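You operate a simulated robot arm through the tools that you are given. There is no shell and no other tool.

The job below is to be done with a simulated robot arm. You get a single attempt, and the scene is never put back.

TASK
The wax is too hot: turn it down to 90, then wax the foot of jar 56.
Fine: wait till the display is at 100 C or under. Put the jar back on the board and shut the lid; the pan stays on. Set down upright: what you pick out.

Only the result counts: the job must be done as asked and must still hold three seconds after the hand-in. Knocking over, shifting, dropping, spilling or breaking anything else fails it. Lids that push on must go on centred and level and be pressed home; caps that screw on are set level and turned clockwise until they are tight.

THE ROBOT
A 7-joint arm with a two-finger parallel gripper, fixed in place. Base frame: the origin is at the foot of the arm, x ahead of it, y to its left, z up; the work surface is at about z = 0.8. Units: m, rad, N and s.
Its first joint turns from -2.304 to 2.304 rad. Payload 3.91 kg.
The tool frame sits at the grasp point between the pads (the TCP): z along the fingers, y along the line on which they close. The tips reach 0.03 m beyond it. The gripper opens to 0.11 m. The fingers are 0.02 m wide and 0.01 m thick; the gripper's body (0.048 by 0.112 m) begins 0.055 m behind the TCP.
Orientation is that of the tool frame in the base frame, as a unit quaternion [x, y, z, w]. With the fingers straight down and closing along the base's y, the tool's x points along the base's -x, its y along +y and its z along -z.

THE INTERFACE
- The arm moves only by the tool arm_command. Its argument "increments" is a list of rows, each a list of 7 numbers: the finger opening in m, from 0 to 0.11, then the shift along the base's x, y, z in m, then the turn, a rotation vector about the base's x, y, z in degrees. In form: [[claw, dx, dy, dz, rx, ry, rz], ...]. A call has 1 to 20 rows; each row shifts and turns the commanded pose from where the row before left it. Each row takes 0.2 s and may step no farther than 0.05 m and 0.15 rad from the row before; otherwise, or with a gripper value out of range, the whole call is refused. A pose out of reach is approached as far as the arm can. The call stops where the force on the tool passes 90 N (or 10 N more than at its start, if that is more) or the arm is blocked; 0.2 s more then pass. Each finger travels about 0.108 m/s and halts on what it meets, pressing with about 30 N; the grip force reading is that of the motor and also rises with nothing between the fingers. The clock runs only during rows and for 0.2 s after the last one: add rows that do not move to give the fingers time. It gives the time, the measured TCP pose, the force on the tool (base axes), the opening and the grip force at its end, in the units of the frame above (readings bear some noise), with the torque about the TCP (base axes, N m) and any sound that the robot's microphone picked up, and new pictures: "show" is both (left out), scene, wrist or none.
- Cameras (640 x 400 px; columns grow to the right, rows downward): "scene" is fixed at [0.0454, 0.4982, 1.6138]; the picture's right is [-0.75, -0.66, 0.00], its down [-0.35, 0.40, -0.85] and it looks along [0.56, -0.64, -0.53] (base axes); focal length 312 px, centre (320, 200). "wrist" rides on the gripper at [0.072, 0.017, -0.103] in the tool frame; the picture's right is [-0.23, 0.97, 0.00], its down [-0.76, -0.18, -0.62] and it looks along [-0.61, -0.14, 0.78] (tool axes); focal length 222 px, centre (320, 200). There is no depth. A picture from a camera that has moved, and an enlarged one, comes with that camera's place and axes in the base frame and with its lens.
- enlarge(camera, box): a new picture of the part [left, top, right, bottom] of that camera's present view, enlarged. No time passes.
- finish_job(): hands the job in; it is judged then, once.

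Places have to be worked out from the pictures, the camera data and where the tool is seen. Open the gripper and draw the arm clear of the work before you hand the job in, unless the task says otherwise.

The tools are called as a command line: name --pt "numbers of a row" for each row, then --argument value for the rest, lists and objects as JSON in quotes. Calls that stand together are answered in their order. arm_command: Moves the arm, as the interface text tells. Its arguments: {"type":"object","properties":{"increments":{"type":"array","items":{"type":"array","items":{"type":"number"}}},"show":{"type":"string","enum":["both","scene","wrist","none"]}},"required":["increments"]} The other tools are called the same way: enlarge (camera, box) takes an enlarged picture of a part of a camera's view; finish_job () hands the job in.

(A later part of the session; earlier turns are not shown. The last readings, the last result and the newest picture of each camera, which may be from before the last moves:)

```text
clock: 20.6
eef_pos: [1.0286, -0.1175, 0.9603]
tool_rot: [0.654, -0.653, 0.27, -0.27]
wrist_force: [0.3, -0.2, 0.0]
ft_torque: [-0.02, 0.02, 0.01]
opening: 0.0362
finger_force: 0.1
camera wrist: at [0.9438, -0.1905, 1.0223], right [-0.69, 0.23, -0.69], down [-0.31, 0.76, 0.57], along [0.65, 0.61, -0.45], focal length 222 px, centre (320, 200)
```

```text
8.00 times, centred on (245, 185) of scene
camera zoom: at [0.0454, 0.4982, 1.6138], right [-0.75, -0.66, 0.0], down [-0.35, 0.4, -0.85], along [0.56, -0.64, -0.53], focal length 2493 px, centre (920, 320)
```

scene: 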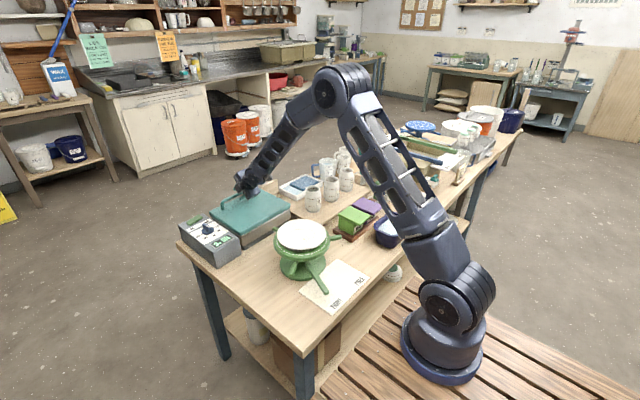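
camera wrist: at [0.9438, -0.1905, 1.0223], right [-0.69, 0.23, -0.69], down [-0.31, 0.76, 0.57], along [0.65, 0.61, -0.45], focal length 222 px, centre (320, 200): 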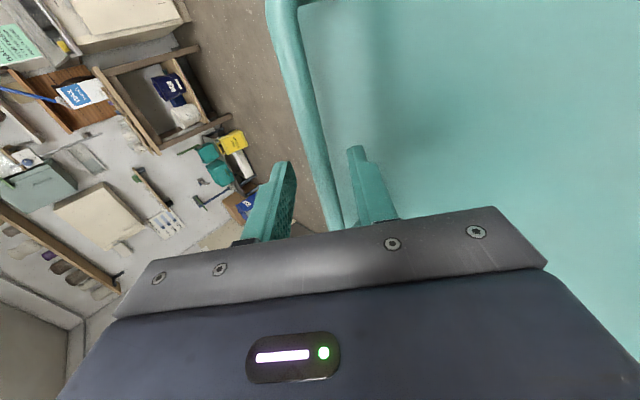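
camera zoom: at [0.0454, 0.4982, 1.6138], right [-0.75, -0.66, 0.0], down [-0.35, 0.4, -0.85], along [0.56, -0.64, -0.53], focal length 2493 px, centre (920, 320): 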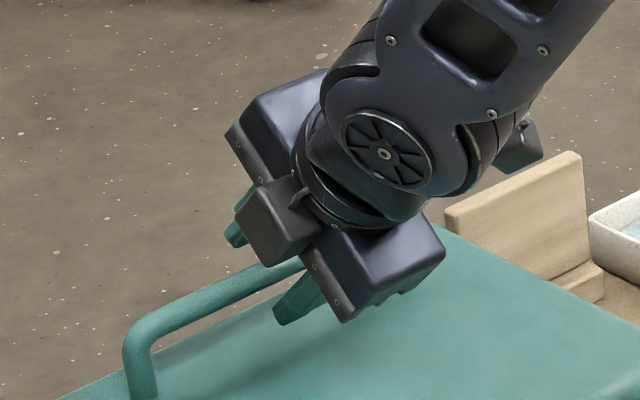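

The bar is centred between the fingers. I advance another 11 mm along the axis and close on it.

arm_command --pt "0.036 0.004 0 -0.004 0 0 0" --pt "0.036 0.004 0 -0.004 0 0 0" --pt "0.036 0 0 0 0 0 0" --pt "0.02 0 0 0 0 0 0" --pt "0.0 0 0 0 0 0 0" --pt "0.0 0 0 0 0 0 0"

enlarge --camera "wrist" --box '[200, 60, 420, 220]'

enlarge --camera "scene" --box '[165, 160, 285, 260]'

```text
clock: 22.0
eef_pos: [1.0357, -0.119, 0.952]
tool_rot: [0.654, -0.654, 0.269, -0.27]
wrist_force: [-9.6, 0.4, -4.8]
ft_torque: [0.18, 0.09, -0.21]
opening: 0.0136
finger_force: 45.0
camera wrist: at [0.9505, -0.191, 1.0141], right [-0.69, 0.23, -0.69], down [-0.31, 0.76, 0.57], along [0.65, 0.61, -0.45], focal length 222 px, centre (320, 200)
```

scene: 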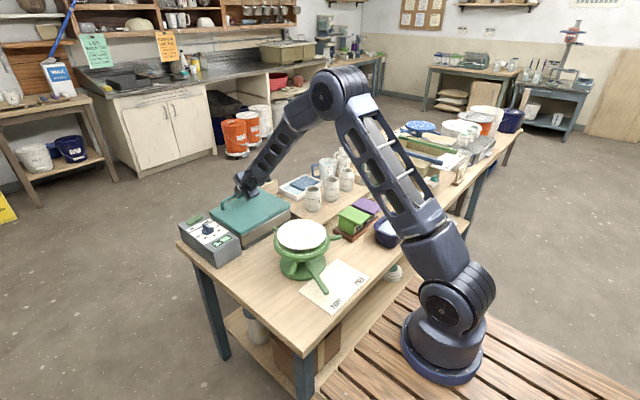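
wrist: 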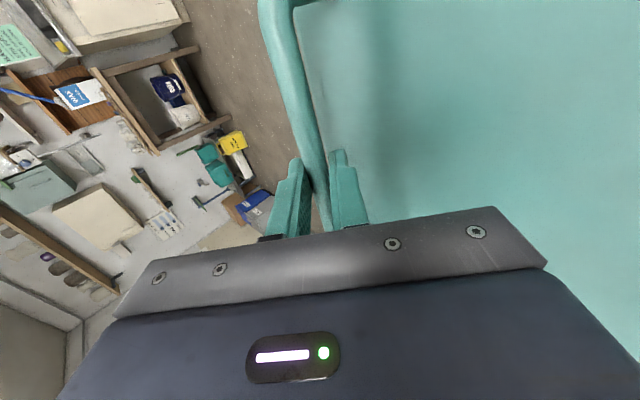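

```text
2.50 times, centred on (310, 140) of wrist
camera zoom: at [0.9505, -0.191, 1.0141], right [-0.69, 0.23, -0.69], down [-0.31, 0.76, 0.57], along [0.65, 0.61, -0.45], focal length 555 px, centre (345, 350)
```

zoom: 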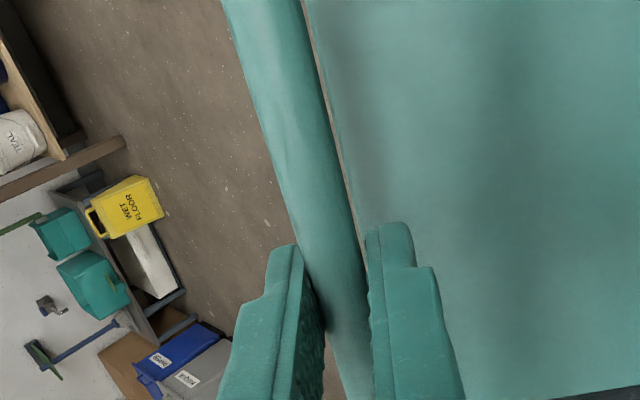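

```text
4.00 times, centred on (225, 210) of scene
camera zoom: at [0.0454, 0.4982, 1.6138], right [-0.75, -0.66, 0.0], down [-0.35, 0.4, -0.85], along [0.56, -0.64, -0.53], focal length 1246 px, centre (700, 160)
```

zoom: 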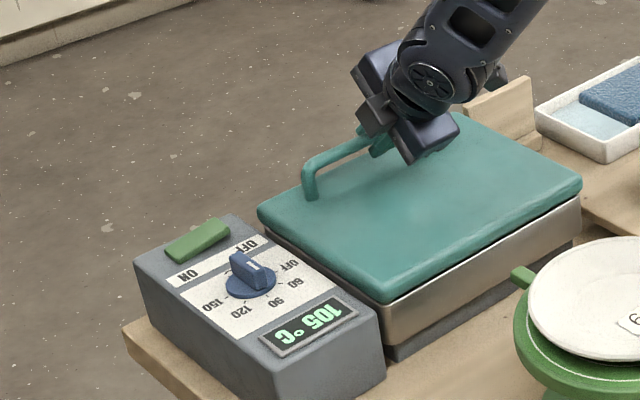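

Gripped on the bar (13.6 mm), and the display reads 105. I lift along a small arc to test for a hinge on the near edge.

arm_command --pt "0.0 -0.002 0 0.006 0 0 0" --pt "0.0 -0.003 0 0.008 0 0 0" --pt "0.0 0 0 0 0 0 0"

enlarge --camera "scene" --box '[165, 160, 325, 260]'

```text
clock: 22.8
eef_pos: [1.0296, -0.118, 0.9668]
tool_rot: [0.654, -0.653, 0.271, -0.27]
wrist_force: [-12.7, -4.9, -7.2]
ft_torque: [0.05, 0.19, -0.23]
opening: 0.0135
finger_force: 44.6
camera wrist: at [0.9452, -0.191, 1.0287], right [-0.69, 0.23, -0.69], down [-0.31, 0.76, 0.57], along [0.65, 0.61, -0.45], focal length 222 px, centre (320, 200)
```

scene: 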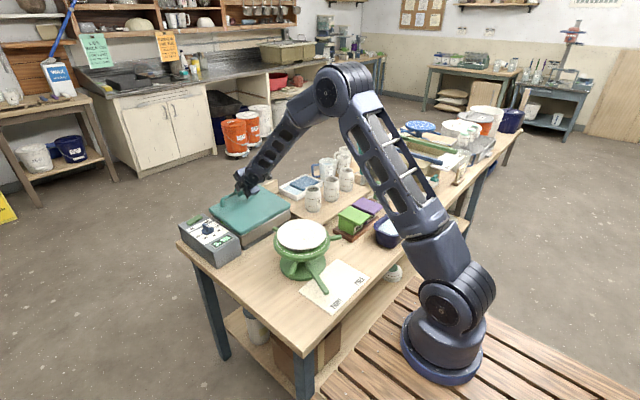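
wrist: 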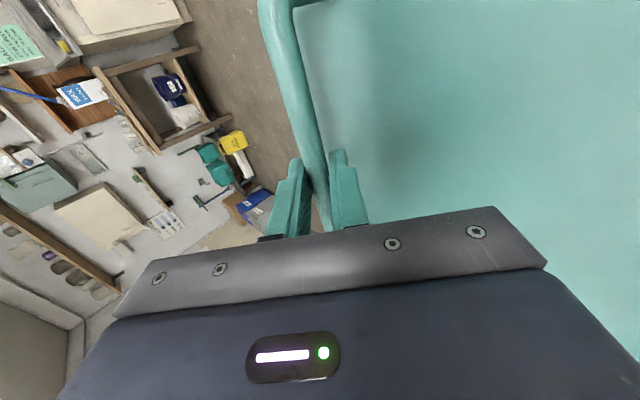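

```text
4.00 times, centred on (245, 210) of scene
camera zoom: at [0.0454, 0.4982, 1.6138], right [-0.75, -0.66, 0.0], down [-0.35, 0.4, -0.85], along [0.56, -0.64, -0.53], focal length 1246 px, centre (620, 160)
```

zoom: 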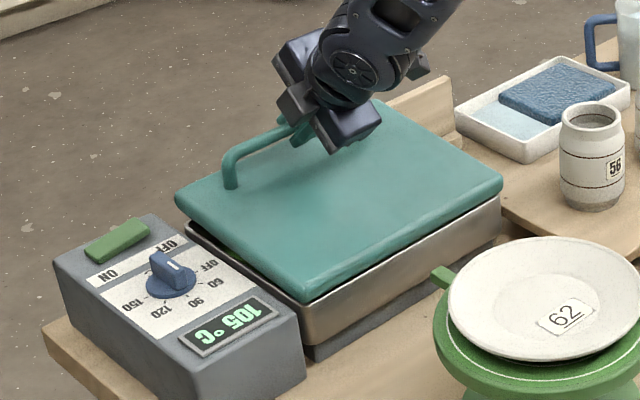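

The far edge rises while the near edge stays put, so the lid is hinged on the near side. I continue opening along the arc, first 30°, watching the force.

arm_command --pt "0.0 -0.009 0 0.0168 0 0 0" --pt "0.0 -0.0107 0 0.0157 0 0 0" --pt "0.0 -0.0123 0 0.0145 0 0 0" --pt "0.0 -0.0138 0 0.0132 0 0 0" --pt "0.0 -0.0151 0 0.0116 0 0 0" --pt "0.0 0 0 0 0 0 0"

enlarge --camera "scene" --box '[165, 140, 325, 260]'

```text
clock: 24.2
eef_pos: [0.9705, -0.1185, 1.0423]
tool_rot: [0.652, -0.652, 0.273, -0.273]
wrist_force: [32.9, -0.5, 40.3]
ft_torque: [0.26, -0.74, 0.09]
opening: 0.0136
finger_force: 44.9
camera wrist: at [0.8859, -0.1911, 1.1036], right [-0.68, 0.23, -0.69], down [-0.32, 0.76, 0.56], along [0.66, 0.61, -0.45], focal length 222 px, centre (320, 200)
```

scene: 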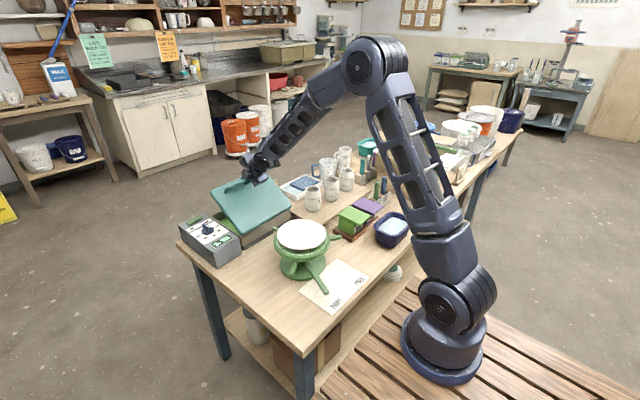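
wrist: 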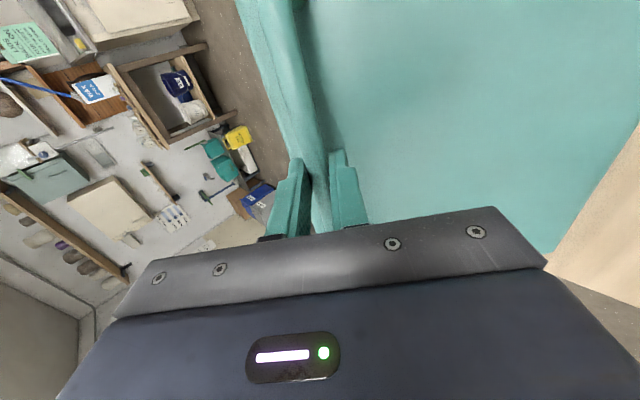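

```text
3.33 times, centred on (245, 200) of scene
camera zoom: at [0.0454, 0.4982, 1.6138], right [-0.75, -0.66, 0.0], down [-0.35, 0.4, -0.85], along [0.56, -0.64, -0.53], focal length 1039 px, centre (570, 200)
```

zoom: 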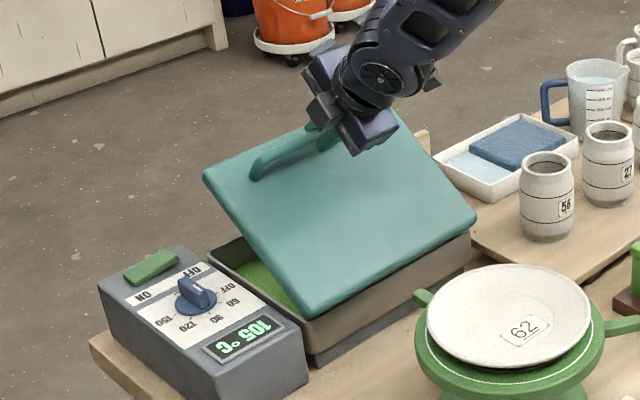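

The lid is about 33° open with green wax beneath; the outward force means the true hinge radius is slightly larger (~0.188 m). I continue with the refitted arc.

arm_command --pt "0.0 -0.014 0 0.0147 0 0 0" --pt "0.0 -0.0174 0 0.0092 0 0 0" --pt "0.0 -0.0183 0 0.0074 0 0 0" --pt "0.0 -0.019 0 0.0055 0 0 0" --pt "0.0 -0.0194 0 0.0034 0 0 0" --pt "0.0 0 0 0 0 0 0"

enlarge --camera "scene" --box '[165, 140, 325, 260]'

```text
clock: 25.6
eef_pos: [0.8822, -0.1188, 1.0809]
tool_rot: [-0.652, 0.653, -0.272, 0.272]
wrist_force: [8.2, -7.9, 47.2]
ft_torque: [-0.42, -0.73, -0.22]
opening: 0.0136
finger_force: 45.1
camera wrist: at [0.7967, -0.1908, 1.1426], right [-0.69, 0.23, -0.69], down [-0.32, 0.76, 0.57], along [0.66, 0.61, -0.45], focal length 222 px, centre (320, 200)
```

scene: 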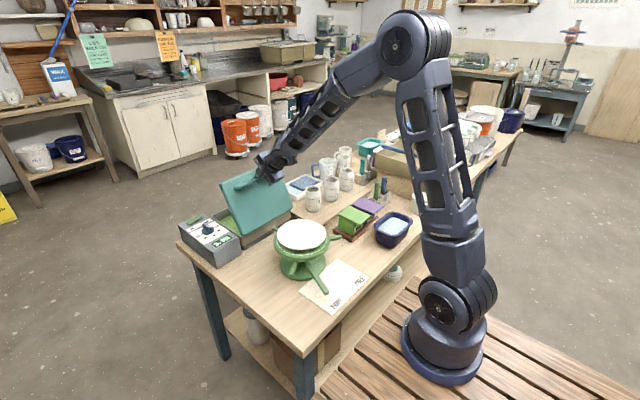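
wrist: 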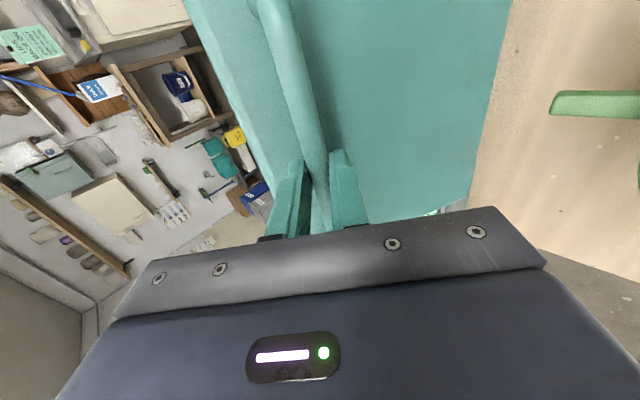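

```text
3.33 times, centred on (245, 200) of scene
camera zoom: at [0.0454, 0.4982, 1.6138], right [-0.75, -0.66, 0.0], down [-0.35, 0.4, -0.85], along [0.56, -0.64, -0.53], focal length 1039 px, centre (570, 200)
```

zoom: 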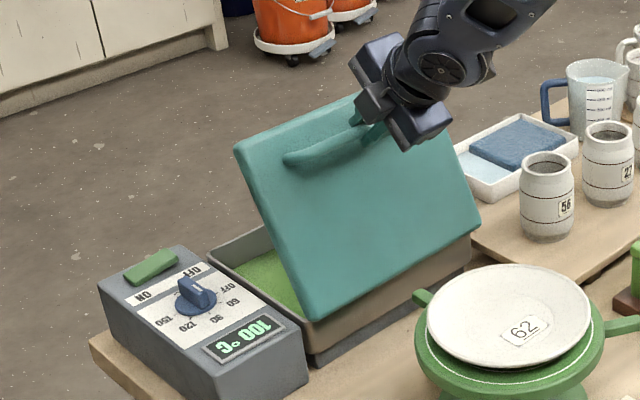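

The display reads 100, and the lid is about 61° open. I refit the hinge (≈0.857, 0.879, R 0.198) and carry the lid on to about 85°.

arm_command --pt "0.0 -0.0167 0 0.0049 0 0 0" --pt "0.0 -0.0207 0 0.0004 0 0 0" --pt "0.0 -0.0207 0 -0.0018 0 0 0" --pt "0.0 -0.0203 0 -0.004 0 0 0" --pt "0.0 0 0 0 0 0 0"

enlarge --camera "scene" --box '[165, 140, 325, 260]'

```text
clock: 26.8
eef_pos: [0.8026, -0.1182, 1.0748]
tool_rot: [0.654, -0.654, 0.269, -0.268]
wrist_force: [7.0, 3.1, -30.1]
ft_torque: [-0.23, 0.31, 0.11]
opening: 0.0137
finger_force: 45.5
camera wrist: at [0.7175, -0.1909, 1.1372], right [-0.69, 0.23, -0.69], down [-0.31, 0.76, 0.57], along [0.65, 0.61, -0.46], focal length 222 px, centre (320, 200)
```

scene: 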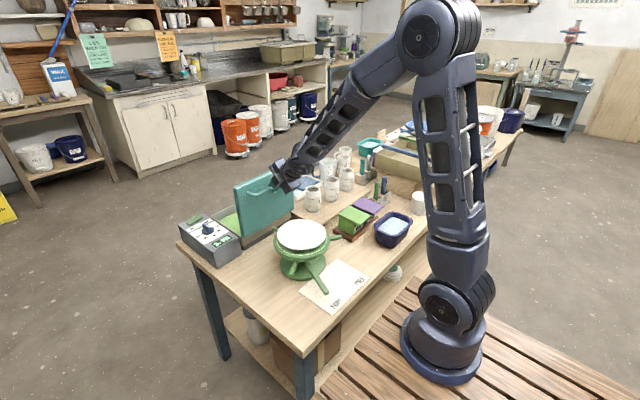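
wrist: 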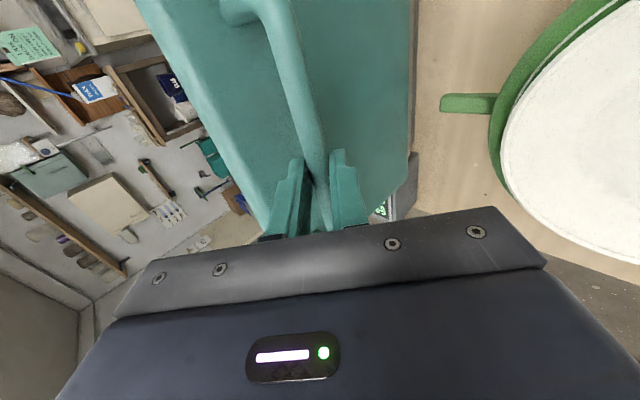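

```text
3.33 times, centred on (245, 200) of scene
camera zoom: at [0.0454, 0.4982, 1.6138], right [-0.75, -0.66, 0.0], down [-0.35, 0.4, -0.85], along [0.56, -0.64, -0.53], focal length 1039 px, centre (570, 200)
```

zoom: 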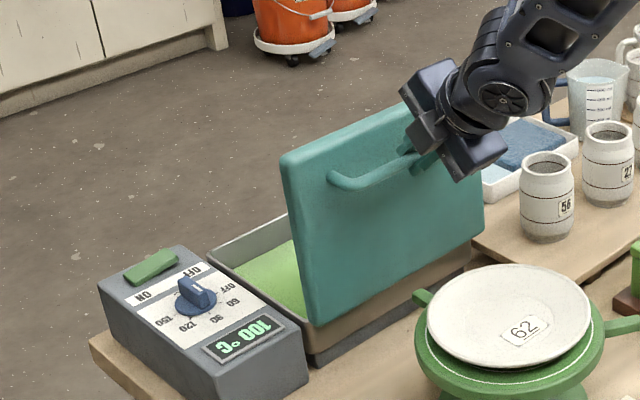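

Lid is near vertical (~87°). I go on another ~12°, levelling the tool a little, to find where it rests open.

arm_command --pt "0.0 -0.0085 0 -0.008 0 -4 0" --pt "0.0 -0.0085 0 -0.0036 0 -4 0" --pt "0.0 -0.009 0 -0.004 0 -4 0" --pt "0.0 -0.0092 0 -0.0045 0 -4 0" --pt "0.0 0 0 0 0 0 0"

enlarge --camera "scene" --box '[165, 140, 325, 260]'

```text
clock: 28.0
eef_pos: [0.768, -0.1199, 1.0573]
tool_rot: [-0.608, 0.61, -0.358, 0.36]
wrist_force: [-3.8, -44.2, 6.1]
ft_torque: [-0.68, -0.09, -0.6]
opening: 0.0137
finger_force: 44.8
camera wrist: at [0.6693, -0.1923, 1.094], right [-0.47, 0.23, -0.85], down [-0.46, 0.76, 0.46], along [0.75, 0.61, -0.25], focal length 222 px, centre (320, 200)
```

scene: 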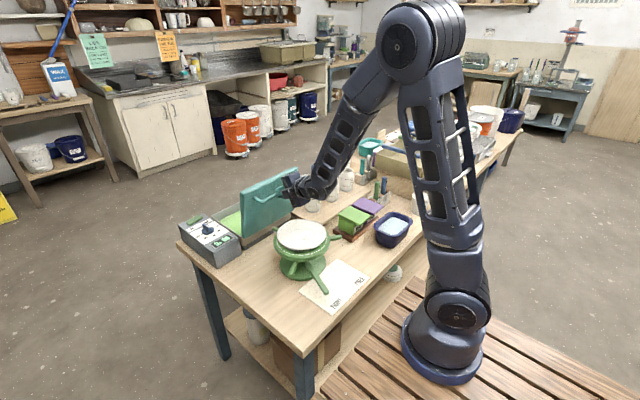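
wrist: 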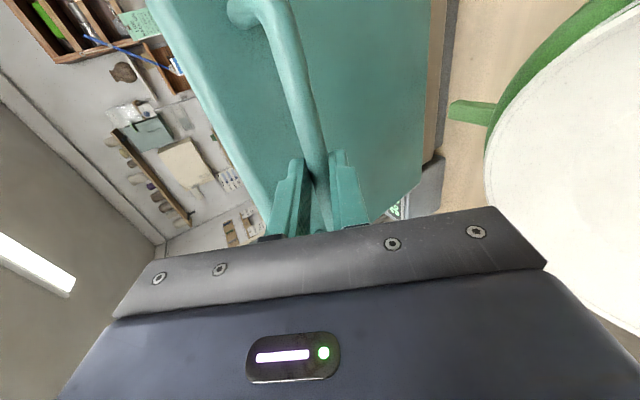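

```text
3.33 times, centred on (245, 200) of scene
camera zoom: at [0.0454, 0.4982, 1.6138], right [-0.75, -0.66, 0.0], down [-0.35, 0.4, -0.85], along [0.56, -0.64, -0.53], focal length 1039 px, centre (570, 200)
```

zoom: 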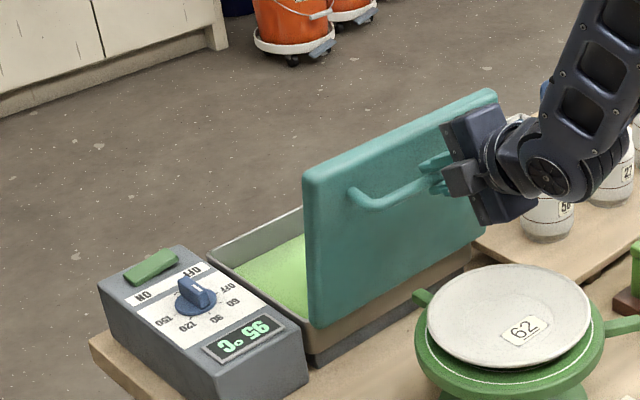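

Display 95 now, lid ~97° open with a sideways load of 44 N in y; I ease 3 mm in y and feel a few degrees further for the stop.

arm_command --pt "0.0 0 -0.002 0 0 0 0" --pt "0.0 -0.006 -0.001 -0.0032 0 -2 0" --pt "0.0 -0.0058 0 -0.0033 0 -2 0" --pt "0.0 0 0 0 0 0 0" --show "none"

```text
clock: 29.0
eef_pos: [0.7585, -0.1187, 1.0524]
tool_rot: [0.597, -0.595, 0.379, -0.382]
wrist_force: [31.5, -2.6, 7.9]
ft_torque: [0.17, -0.35, 0.9]
opening: 0.0135
finger_force: 45.4
```

The +x reaction shows the lid against its open stop (~100°). I relax the push, open the fingers and back away along the tool axis.

arm_command --pt "0.0 0.002 0 0.001 0 0 0" --pt "0.02 0 0 0 0 0 0" --pt "0.045 0 0 0 0 0 0" --pt "0.045 -0.0145 0 0.0068 0 0 0" --pt "0.045 -0.0145 0 0.0068 0 0 0" --pt "0.045 -0.02 0 0.01 0 0 0" --pt "0.045 -0.02 0 0.02 0 0 0" --pt "0.045 0 0 0 0 0 0"

enlarge --camera "scene" --box '[165, 140, 365, 260]'

```text
clock: 30.8
eef_pos: [0.6879, -0.1205, 1.0964]
tool_rot: [0.597, -0.596, 0.38, -0.38]
wrist_force: [0.1, -0.4, 0.2]
ft_torque: [0.02, -0.03, -0.02]
opening: 0.0451
finger_force: 0.0
camera wrist: at [0.5873, -0.1931, 1.1258], right [-0.41, 0.23, -0.88], down [-0.49, 0.76, 0.42], along [0.77, 0.61, -0.2], focal length 222 px, centre (320, 200)
```

scene: 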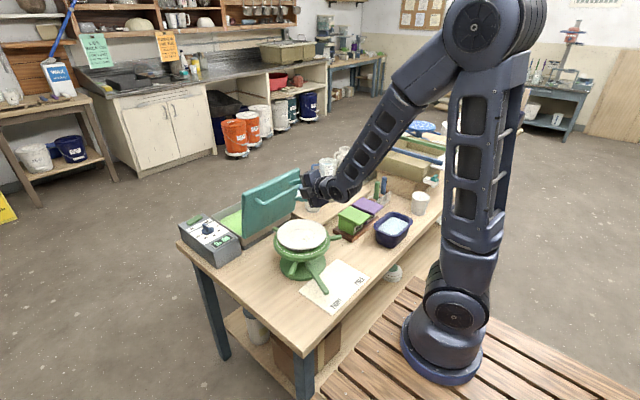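
wrist: 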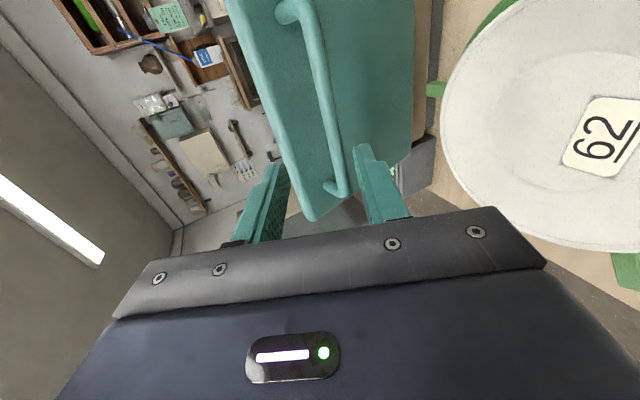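

```text
3.20 times, centred on (265, 200) of scene
camera zoom: at [0.0454, 0.4982, 1.6138], right [-0.75, -0.66, 0.0], down [-0.35, 0.4, -0.85], along [0.56, -0.64, -0.53], focal length 997 px, centre (496, 200)
```

zoom: 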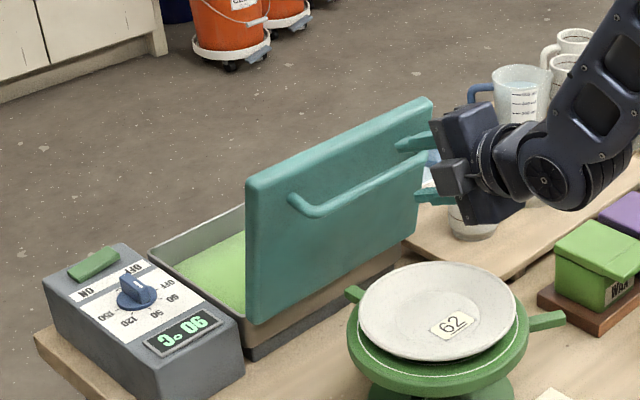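

The lid stays open and the display reads 90. I return the hand to pointing straight down with the standard yaw, rising and moving toward jar 56.

arm_command --pt "0.09 0 -0.02 0.012 0 7.2222 0" --pt "0.09 0 -0.02 0.012 0 7.2222 0" --pt "0.09 0 -0.02 0.012 0 7.2222 0" --pt "0.09 0 -0.02 0.012 0 7.2222 0" --pt "0.09 0 -0.02 0.012 0 7.2222 0" --pt "0.09 0 -0.02 0.012 0 7.2222 0" --pt "0.09 0 -0.02 0.012 0 7.2222 0" --pt "0.09 0 -0.02 0.012 0 7.2222 0" --pt "0.09 0 -0.02 0.012 0 7.2222 0" --pt "0.11 0.004 -0.0077 0 0 0 -8.1818" --pt "0.11 0.004 -0.0077 0 0 0 -8.1818" --pt "0.11 0.004 -0.0077 0 0 0 -8.1818" --pt "0.11 0.004 -0.0077 0 0 0 -8.1818" --pt "0.11 0.004 -0.0077 0 0 0 -8.1818" --pt "0.11 0.004 -0.0077 0 0 0 -8.1818" --pt "0.11 0.004 -0.0077 0 0 0 -8.1818" --pt "0.11 0.004 -0.0077 0 0 0 -8.1818" --pt "0.11 0.004 -0.0077 0 0 0 -8.1818" --pt "0.11 0.004 -0.0077 0 0 0 -8.1818" --pt "0.11 0.004 -0.0077 0 0 0 -8.1818"

enlarge --camera "wrist" --box '[200, 40, 440, 230]'

enlarge --camera "scene" --box '[165, 140, 365, 260]'

```text
clock: 35.0
eef_pos: [0.7343, -0.3476, 1.1895]
tool_rot: [0.0, 0.997, -0.074, 0.019]
wrist_force: [-0.5, 0.0, 0.4]
ft_torque: [0.04, -0.02, -0.03]
opening: 0.1099
finger_force: 0.1
out of reach, approached as far as the arm can: row 3, 4, 5
camera wrist: at [0.6589, -0.3161, 1.2873], right [0.23, 0.96, -0.13], down [0.74, -0.08, 0.67], along [0.64, -0.25, -0.73], focal length 222 px, centre (320, 200)
```

scene: 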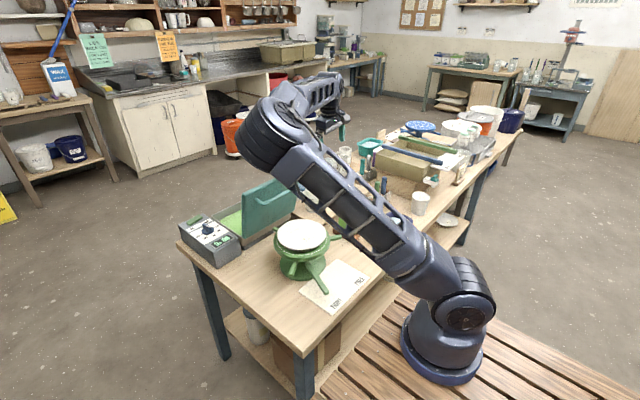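
wrist: 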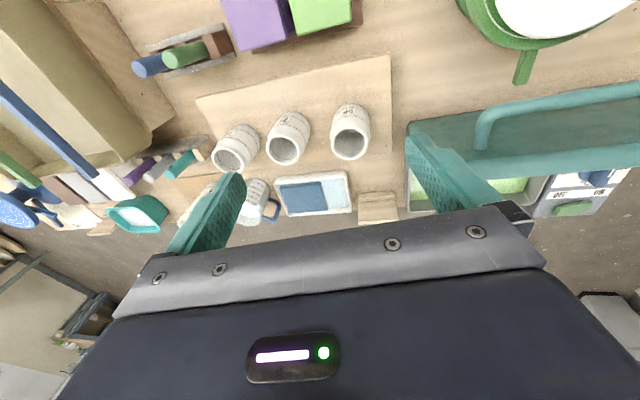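

```text
2.11 times, centred on (320, 135) of wrist
camera zoom: at [0.6589, -0.3161, 1.2873], right [0.23, 0.96, -0.13], down [0.74, -0.08, 0.67], along [0.64, -0.25, -0.73], focal length 468 px, centre (320, 337)
```

zoom: 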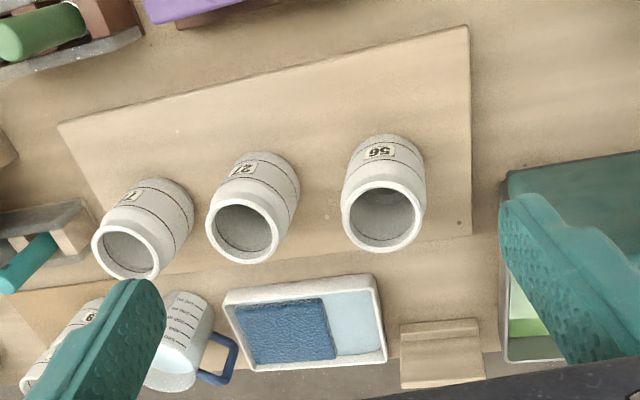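

```text
3.20 times, centred on (265, 200) of scene
camera zoom: at [0.0454, 0.4982, 1.6138], right [-0.75, -0.66, 0.0], down [-0.35, 0.4, -0.85], along [0.56, -0.64, -0.53], focal length 997 px, centre (496, 200)
```

zoom: 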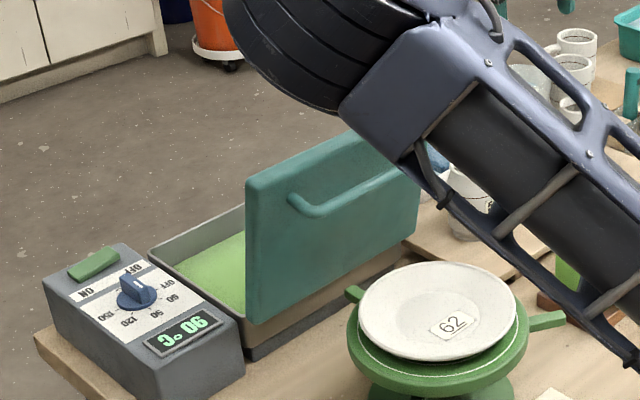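

The arm's elbow has swung sideways during the turn (some rows were out of reach). Nothing looks disturbed; I hold still to let it settle and look again.

arm_command --pt "0.11 0 0 0 0 0 0" --pt "0.11 0 0 0 0 0 0" --pt "0.11 0 0 0 0 0 0"

```text
clock: 35.8
eef_pos: [0.7358, -0.3481, 1.1895]
tool_rot: [-0.001, 0.997, -0.074, 0.019]
wrist_force: [-0.4, -1.0, 0.7]
ft_torque: [0.0, 0.02, -0.03]
opening: 0.1099
finger_force: 0.0
camera wrist: at [0.659, -0.3162, 1.287], right [0.23, 0.96, -0.13], down [0.74, -0.08, 0.67], along [0.64, -0.25, -0.73], focal length 222 px, centre (320, 200)
```

scene: 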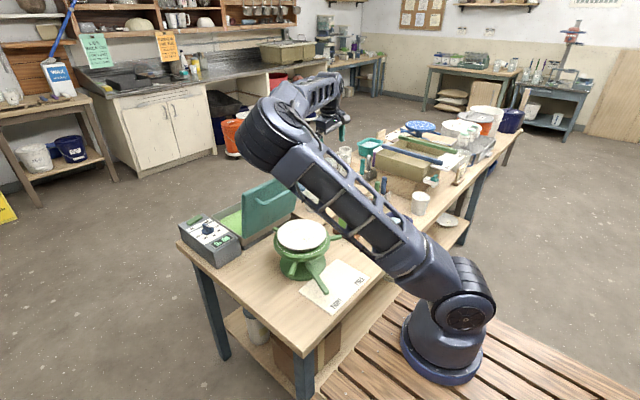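
wrist: 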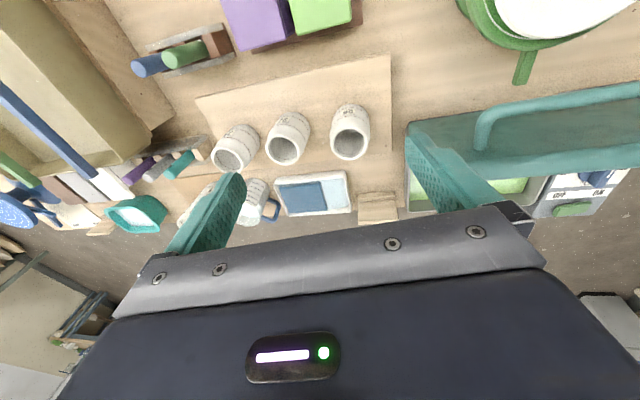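

The elbow is out to the side but well above everything (z ≈ 1.4), and the tool is tilted ~8.5° about x. I straighten the tool and watch how the elbow behaves.

arm_command --pt "0.11 0.005 -0.012 0 4.25 1.1 0" --pt "0.11 0.005 -0.012 0 4.25 1.1 0" --pt "0.11 0.005 -0.012 0 0 0 0" --pt "0.11 0 0 0 0 0 0"

```text
clock: 36.8
eef_pos: [0.7496, -0.3827, 1.1887]
tool_rot: [-0.002, 1.0, 0.001, 0.001]
wrist_force: [-0.5, 0.2, 0.0]
ft_torque: [0.01, 0.0, -0.02]
opening: 0.1102
finger_force: 0.1
camera wrist: at [0.6781, -0.3665, 1.293], right [0.22, 0.97, 0.0], down [0.76, -0.18, 0.62], along [0.61, -0.14, -0.78], focal length 222 px, centre (320, 200)
```

scene: 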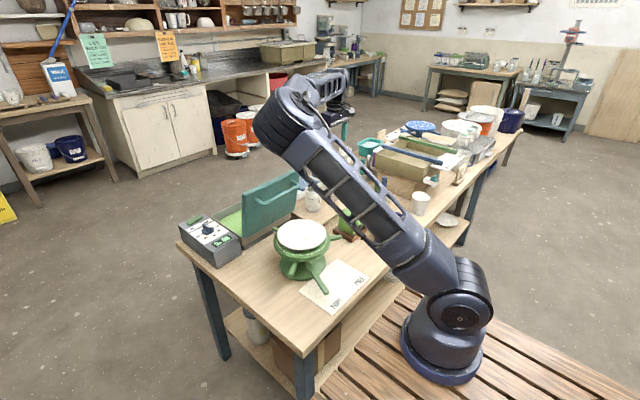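
wrist: 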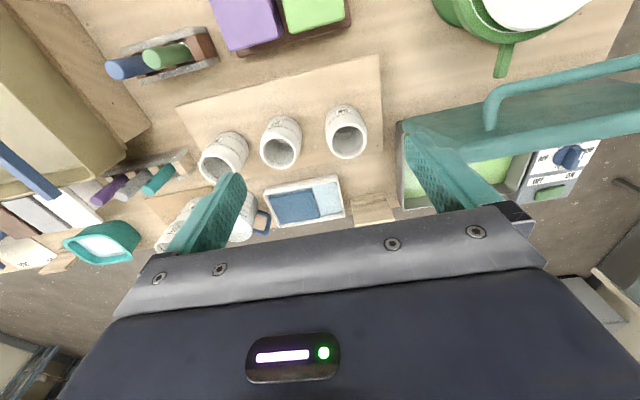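

The elbow is rising back as I move. Now I measure jar 56 in this view.

enlarge --camera "wrist" --box '[240, 70, 440, 220]'

enlarge --camera "scene" --box '[225, 50, 365, 210]'

```text
2.67 times, centred on (340, 145) of wrist
camera zoom: at [0.6781, -0.3665, 1.293], right [0.22, 0.97, 0.0], down [0.76, -0.18, 0.62], along [0.61, -0.14, -0.78], focal length 592 px, centre (267, 347)
```

zoom: 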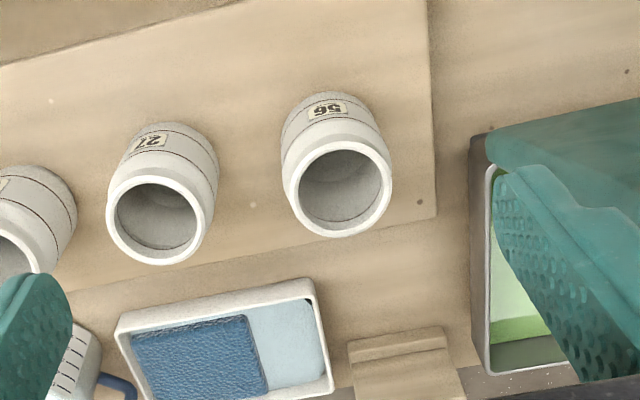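

```text
2.50 times, centred on (295, 130) of scene
camera zoom: at [0.0454, 0.4982, 1.6138], right [-0.75, -0.66, 0.0], down [-0.35, 0.4, -0.85], along [0.56, -0.64, -0.53], focal length 779 px, centre (382, 375)
```

zoom: 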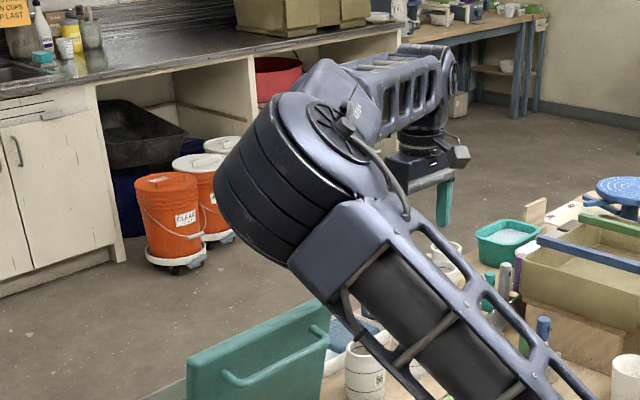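

Jar 56's axis comes out near (0.845, -0.357), rim z ≈ 0.93–0.94. I move above it to refine.

arm_command --pt "0.11 0.03 0.005 -0.03 0 0 0" --pt "0.11 0.03 0.005 -0.03 0 0 0" --pt "0.11 0.03 0.01 -0.03 0 0 0" --pt "0.11 0.005 0.005 -0.03 0 0 0" --pt "0.11 0 0 0 0 0 0"

enlarge --camera "wrist" --box '[200, 40, 440, 220]'

enlarge --camera "scene" --box '[225, 70, 405, 220]'

```text
clock: 38.0
eef_pos: [0.8433, -0.3592, 1.0694]
tool_rot: [-0.002, 1.0, 0.001, 0.0]
wrist_force: [0.5, -0.4, -0.2]
ft_torque: [0.0, -0.02, 0.04]
opening: 0.11
finger_force: 0.2
camera wrist: at [0.7724, -0.3425, 1.1723], right [0.22, 0.97, 0.0], down [0.76, -0.18, 0.62], along [0.61, -0.14, -0.78], focal length 222 px, centre (320, 200)
```

scene: 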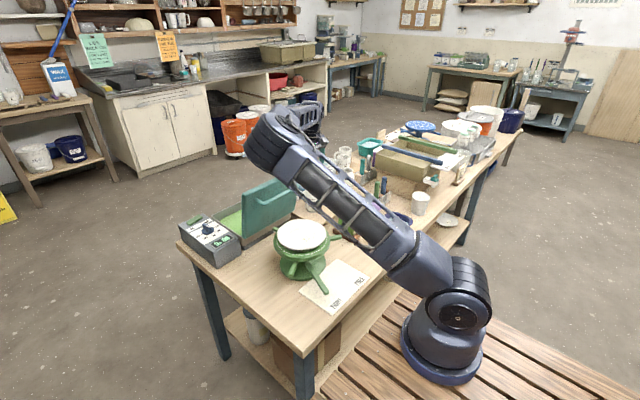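
wrist: 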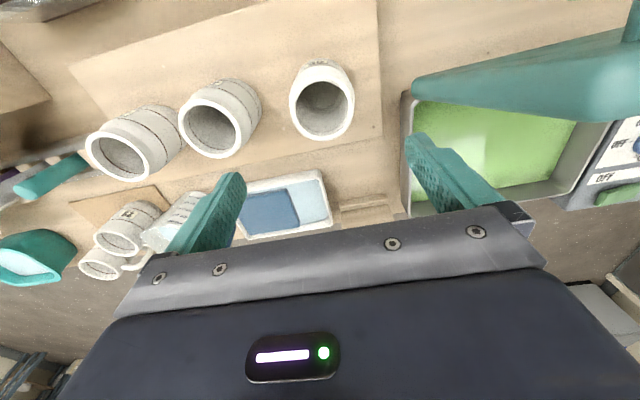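

```text
2.22 times, centred on (320, 130) of wrist
camera zoom: at [0.7724, -0.3425, 1.1723], right [0.22, 0.97, 0.0], down [0.76, -0.18, 0.62], along [0.61, -0.14, -0.78], focal length 494 px, centre (320, 356)
```

zoom: 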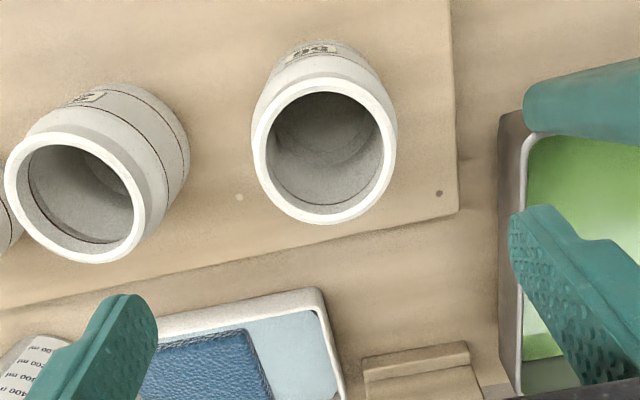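

```text
2.67 times, centred on (315, 145) of scene
camera zoom: at [0.0454, 0.4982, 1.6138], right [-0.75, -0.66, 0.0], down [-0.35, 0.4, -0.85], along [0.56, -0.64, -0.53], focal length 831 px, centre (333, 347)
```

zoom: 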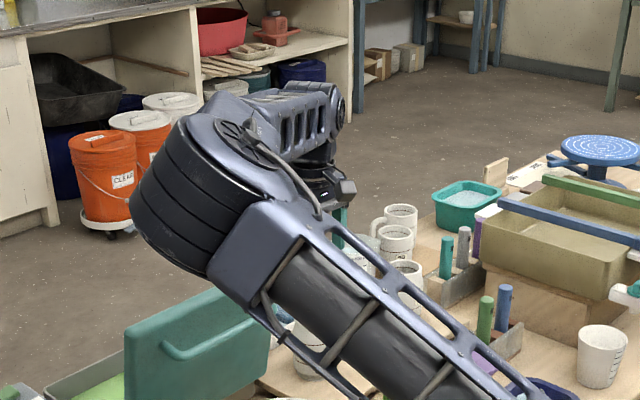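

Triangulating gives the jar's axis near (0.838, -0.356) with rim about z 0.94. I lower the open fingers around it to just below the rim and check.

arm_command --pt "0.11 -0.005 0.003 -0.03 0 0 0" --pt "0.11 0 0 -0.03 0 0 0" --pt "0.11 0 0 -0.03 0 0 0" --pt "0.11 0 0 -0.02 0 0 0" --pt "0.11 0 0 0 0 0 0"

enlarge --camera "wrist" --box '[200, 20, 440, 220]'

```text
clock: 39.2
eef_pos: [0.8403, -0.3539, 0.9583]
tool_rot: [-0.002, 1.0, 0.002, 0.001]
wrist_force: [0.9, -0.3, 1.1]
ft_torque: [0.0, 0.01, 0.0]
opening: 0.1099
finger_force: 0.1
camera wrist: at [0.7688, -0.3379, 1.0632], right [0.22, 0.97, 0.0], down [0.76, -0.18, 0.62], along [0.61, -0.14, -0.78], focal length 222 px, centre (320, 200)
```

scene: 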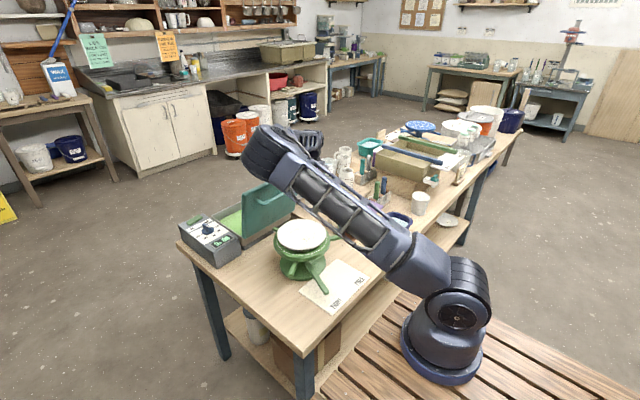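
wrist: 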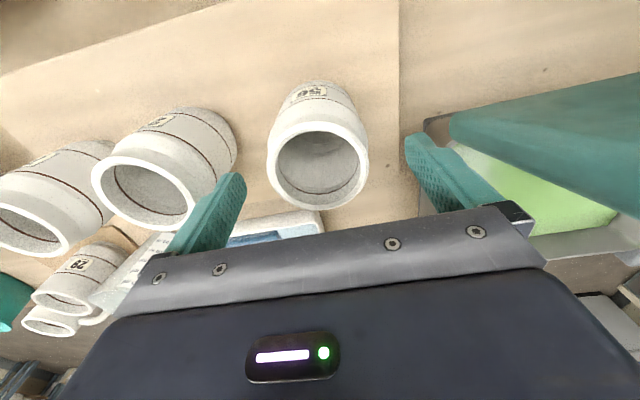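

```text
2.00 times, centred on (320, 120) of wrist
camera zoom: at [0.7688, -0.3379, 1.0632], right [0.22, 0.97, 0.0], down [0.76, -0.18, 0.62], along [0.61, -0.14, -0.78], focal length 444 px, centre (320, 360)
```

zoom: 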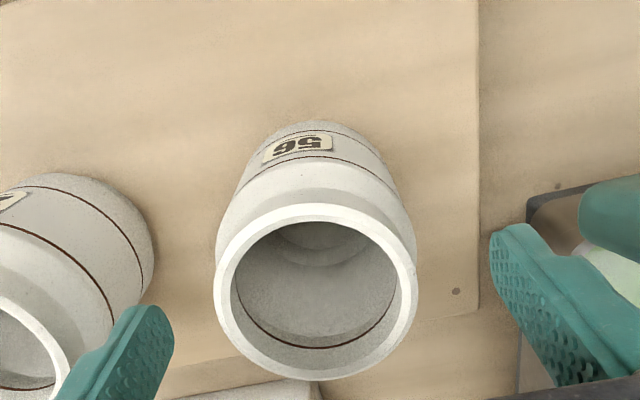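

Rim centre resolves to (0.839, -0.355, 0.937) and the board top to z ≈ 0.839. I centre, lower to TCP z 0.91 and close on the jar.

arm_command --pt "0.11 -0.001 -0.001 -0.02 0 0 0" --pt "0.11 0 0 -0.02 0 0 0" --pt "0.11 0 0 -0.008 0 0 0" --pt "0.11 0 0 0 0 0 0" --pt "0.085 0 0 0 0 0 0" --pt "0.078 0 0 0 0 0 0" --pt "0.07 0 0 0 0 0 0" --pt "0.06 0 0 0 0 0 0" --pt "0.06 0 0 0 0 0 0"

enlarge --camera "wrist" --box '[200, 20, 440, 220]'

```text
clock: 41.2
eef_pos: [0.84, -0.3546, 0.9107]
tool_rot: [-0.001, 1.0, 0.0, 0.001]
wrist_force: [-0.6, 1.3, -1.2]
ft_torque: [0.0, -0.06, -0.02]
opening: 0.0718
finger_force: 30.1
camera wrist: at [0.7671, -0.3393, 1.0151], right [0.22, 0.97, 0.0], down [0.76, -0.18, 0.62], along [0.61, -0.14, -0.78], focal length 222 px, centre (320, 200)
```

scene: 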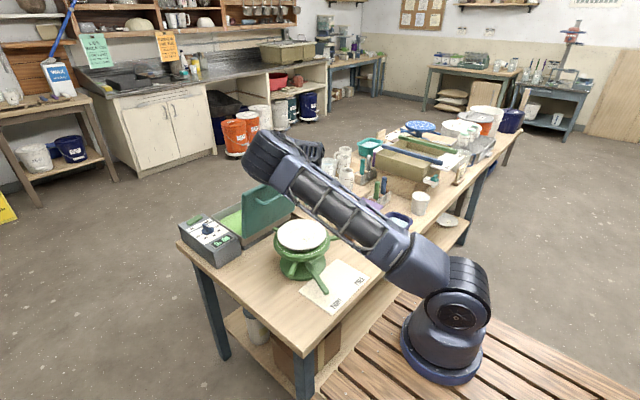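
wrist: 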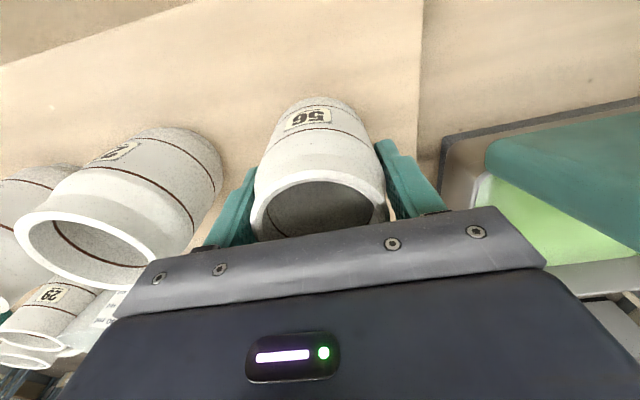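

```text
2.00 times, centred on (320, 120) of wrist
camera zoom: at [0.7671, -0.3393, 1.0151], right [0.22, 0.97, 0.0], down [0.76, -0.18, 0.62], along [0.61, -0.14, -0.78], focal length 444 px, centre (320, 360)
```

zoom: 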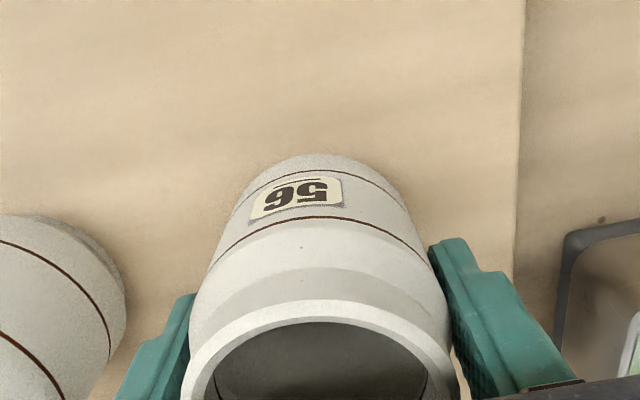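

Jar gripped (71.8 mm, 30 N). I lift it straight up and check that it hangs upright.

arm_command --pt "0.06 0 0 0.01 0 0 0" --pt "0.06 0 0 0.03 0 0 0" --pt "0.06 0 0 0.04 0 0 0" --pt "0.06 0 0 0.04 0 0 0" --pt "0.06 0 0 0.04 0 0 0" --pt "0.06 0 0 0.03 0 0 0" --pt "0.06 0 0 0 0 0 0"

```text
clock: 42.8
eef_pos: [0.8374, -0.3558, 1.1025]
tool_rot: [-0.002, 1.0, 0.0, 0.0]
wrist_force: [-0.5, 0.1, -2.7]
ft_torque: [0.01, -0.01, -0.02]
opening: 0.0715
finger_force: 29.7
camera wrist: at [0.7641, -0.3396, 1.2061], right [0.22, 0.97, 0.0], down [0.76, -0.18, 0.62], along [0.61, -0.14, -0.78], focal length 222 px, centre (320, 200)
```

scene: 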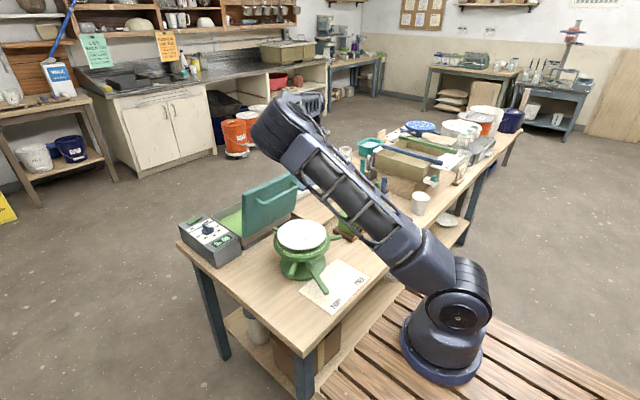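
wrist: 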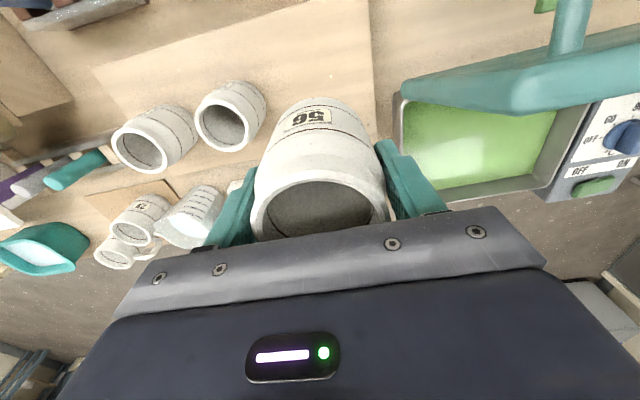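

The jar is up and upright. I enlarge the open pan to judge the wax level before carrying the jar over.

enlarge --camera "wrist" --box '[380, 60, 640, 220]'

enlarge --camera "scene" --box '[175, 160, 305, 260]'

```text
2.46 times, centred on (510, 140) of wrist
camera zoom: at [0.7641, -0.3396, 1.2061], right [0.22, 0.97, 0.0], down [0.76, -0.18, 0.62], along [0.61, -0.14, -0.78], focal length 547 px, centre (-148, 348)
```

zoom: 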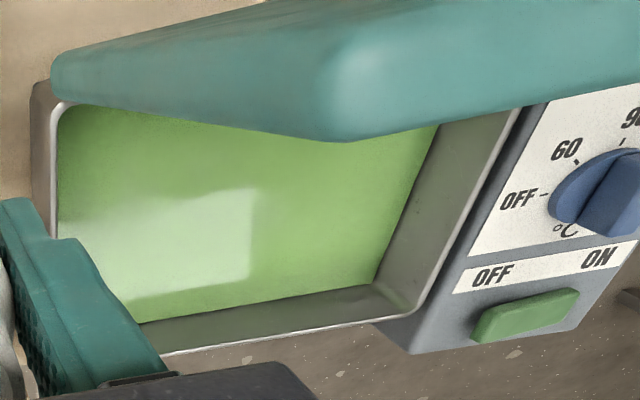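

```text
4.00 times, centred on (240, 210) of scene
camera zoom: at [0.0454, 0.4982, 1.6138], right [-0.75, -0.66, 0.0], down [-0.35, 0.4, -0.85], along [0.56, -0.64, -0.53], focal length 1246 px, centre (640, 160)
```

zoom: 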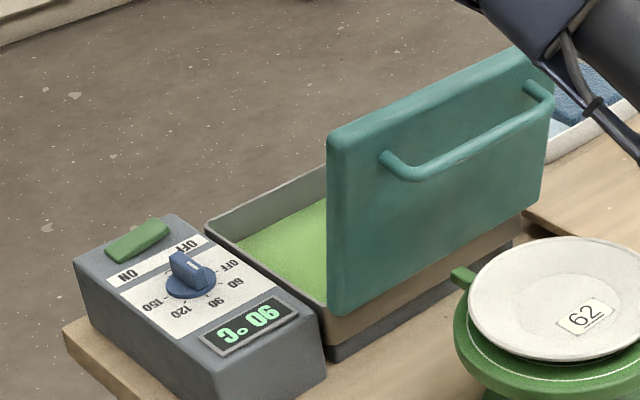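

Wax surface is roughly z 0.85, and the jar's foot is about 7.2 cm below the TCP. I carry the jar at height, first along +x then +y, to above the pan's middle, keeping clear of the lid.

arm_command --pt "0.06 0.037 0 0.01 0 0 0" --pt "0.06 0.037 0 0 0 0 0" --pt "0.06 0.037 0 0 0 0 0" --pt "0.06 0.037 0 0 0 0 0" --pt "0.06 0 0.038 0 0 0 0" --pt "0.06 0 0.038 0 0 0 0" --pt "0.06 0 0.038 0 0 0 0" --pt "0.06 0 0 0 0 0 0"

```text
clock: 44.6
eef_pos: [0.9883, -0.2422, 1.1092]
tool_rot: [-0.002, 1.0, 0.002, 0.001]
wrist_force: [0.3, -0.6, -3.0]
ft_torque: [0.04, -0.02, 0.0]
opening: 0.0716
finger_force: 29.5
camera wrist: at [0.916, -0.2258, 1.2143], right [0.22, 0.97, 0.0], down [0.76, -0.18, 0.62], along [0.61, -0.14, -0.78], focal length 222 px, centre (320, 200)
```

scene: 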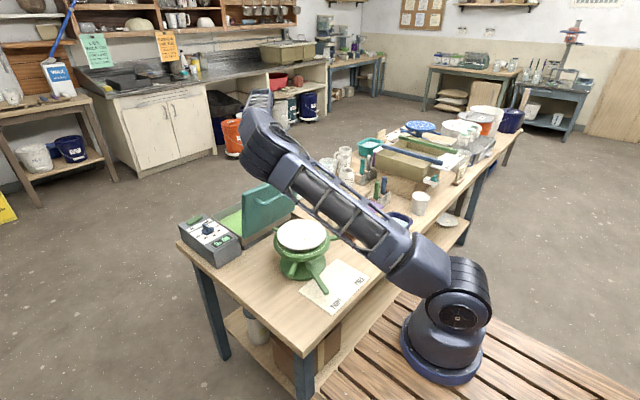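
wrist: 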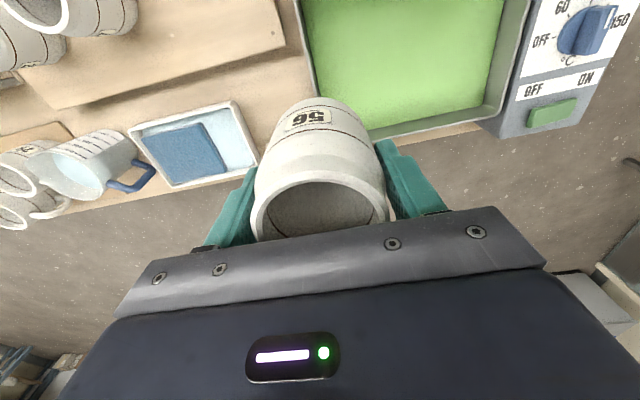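

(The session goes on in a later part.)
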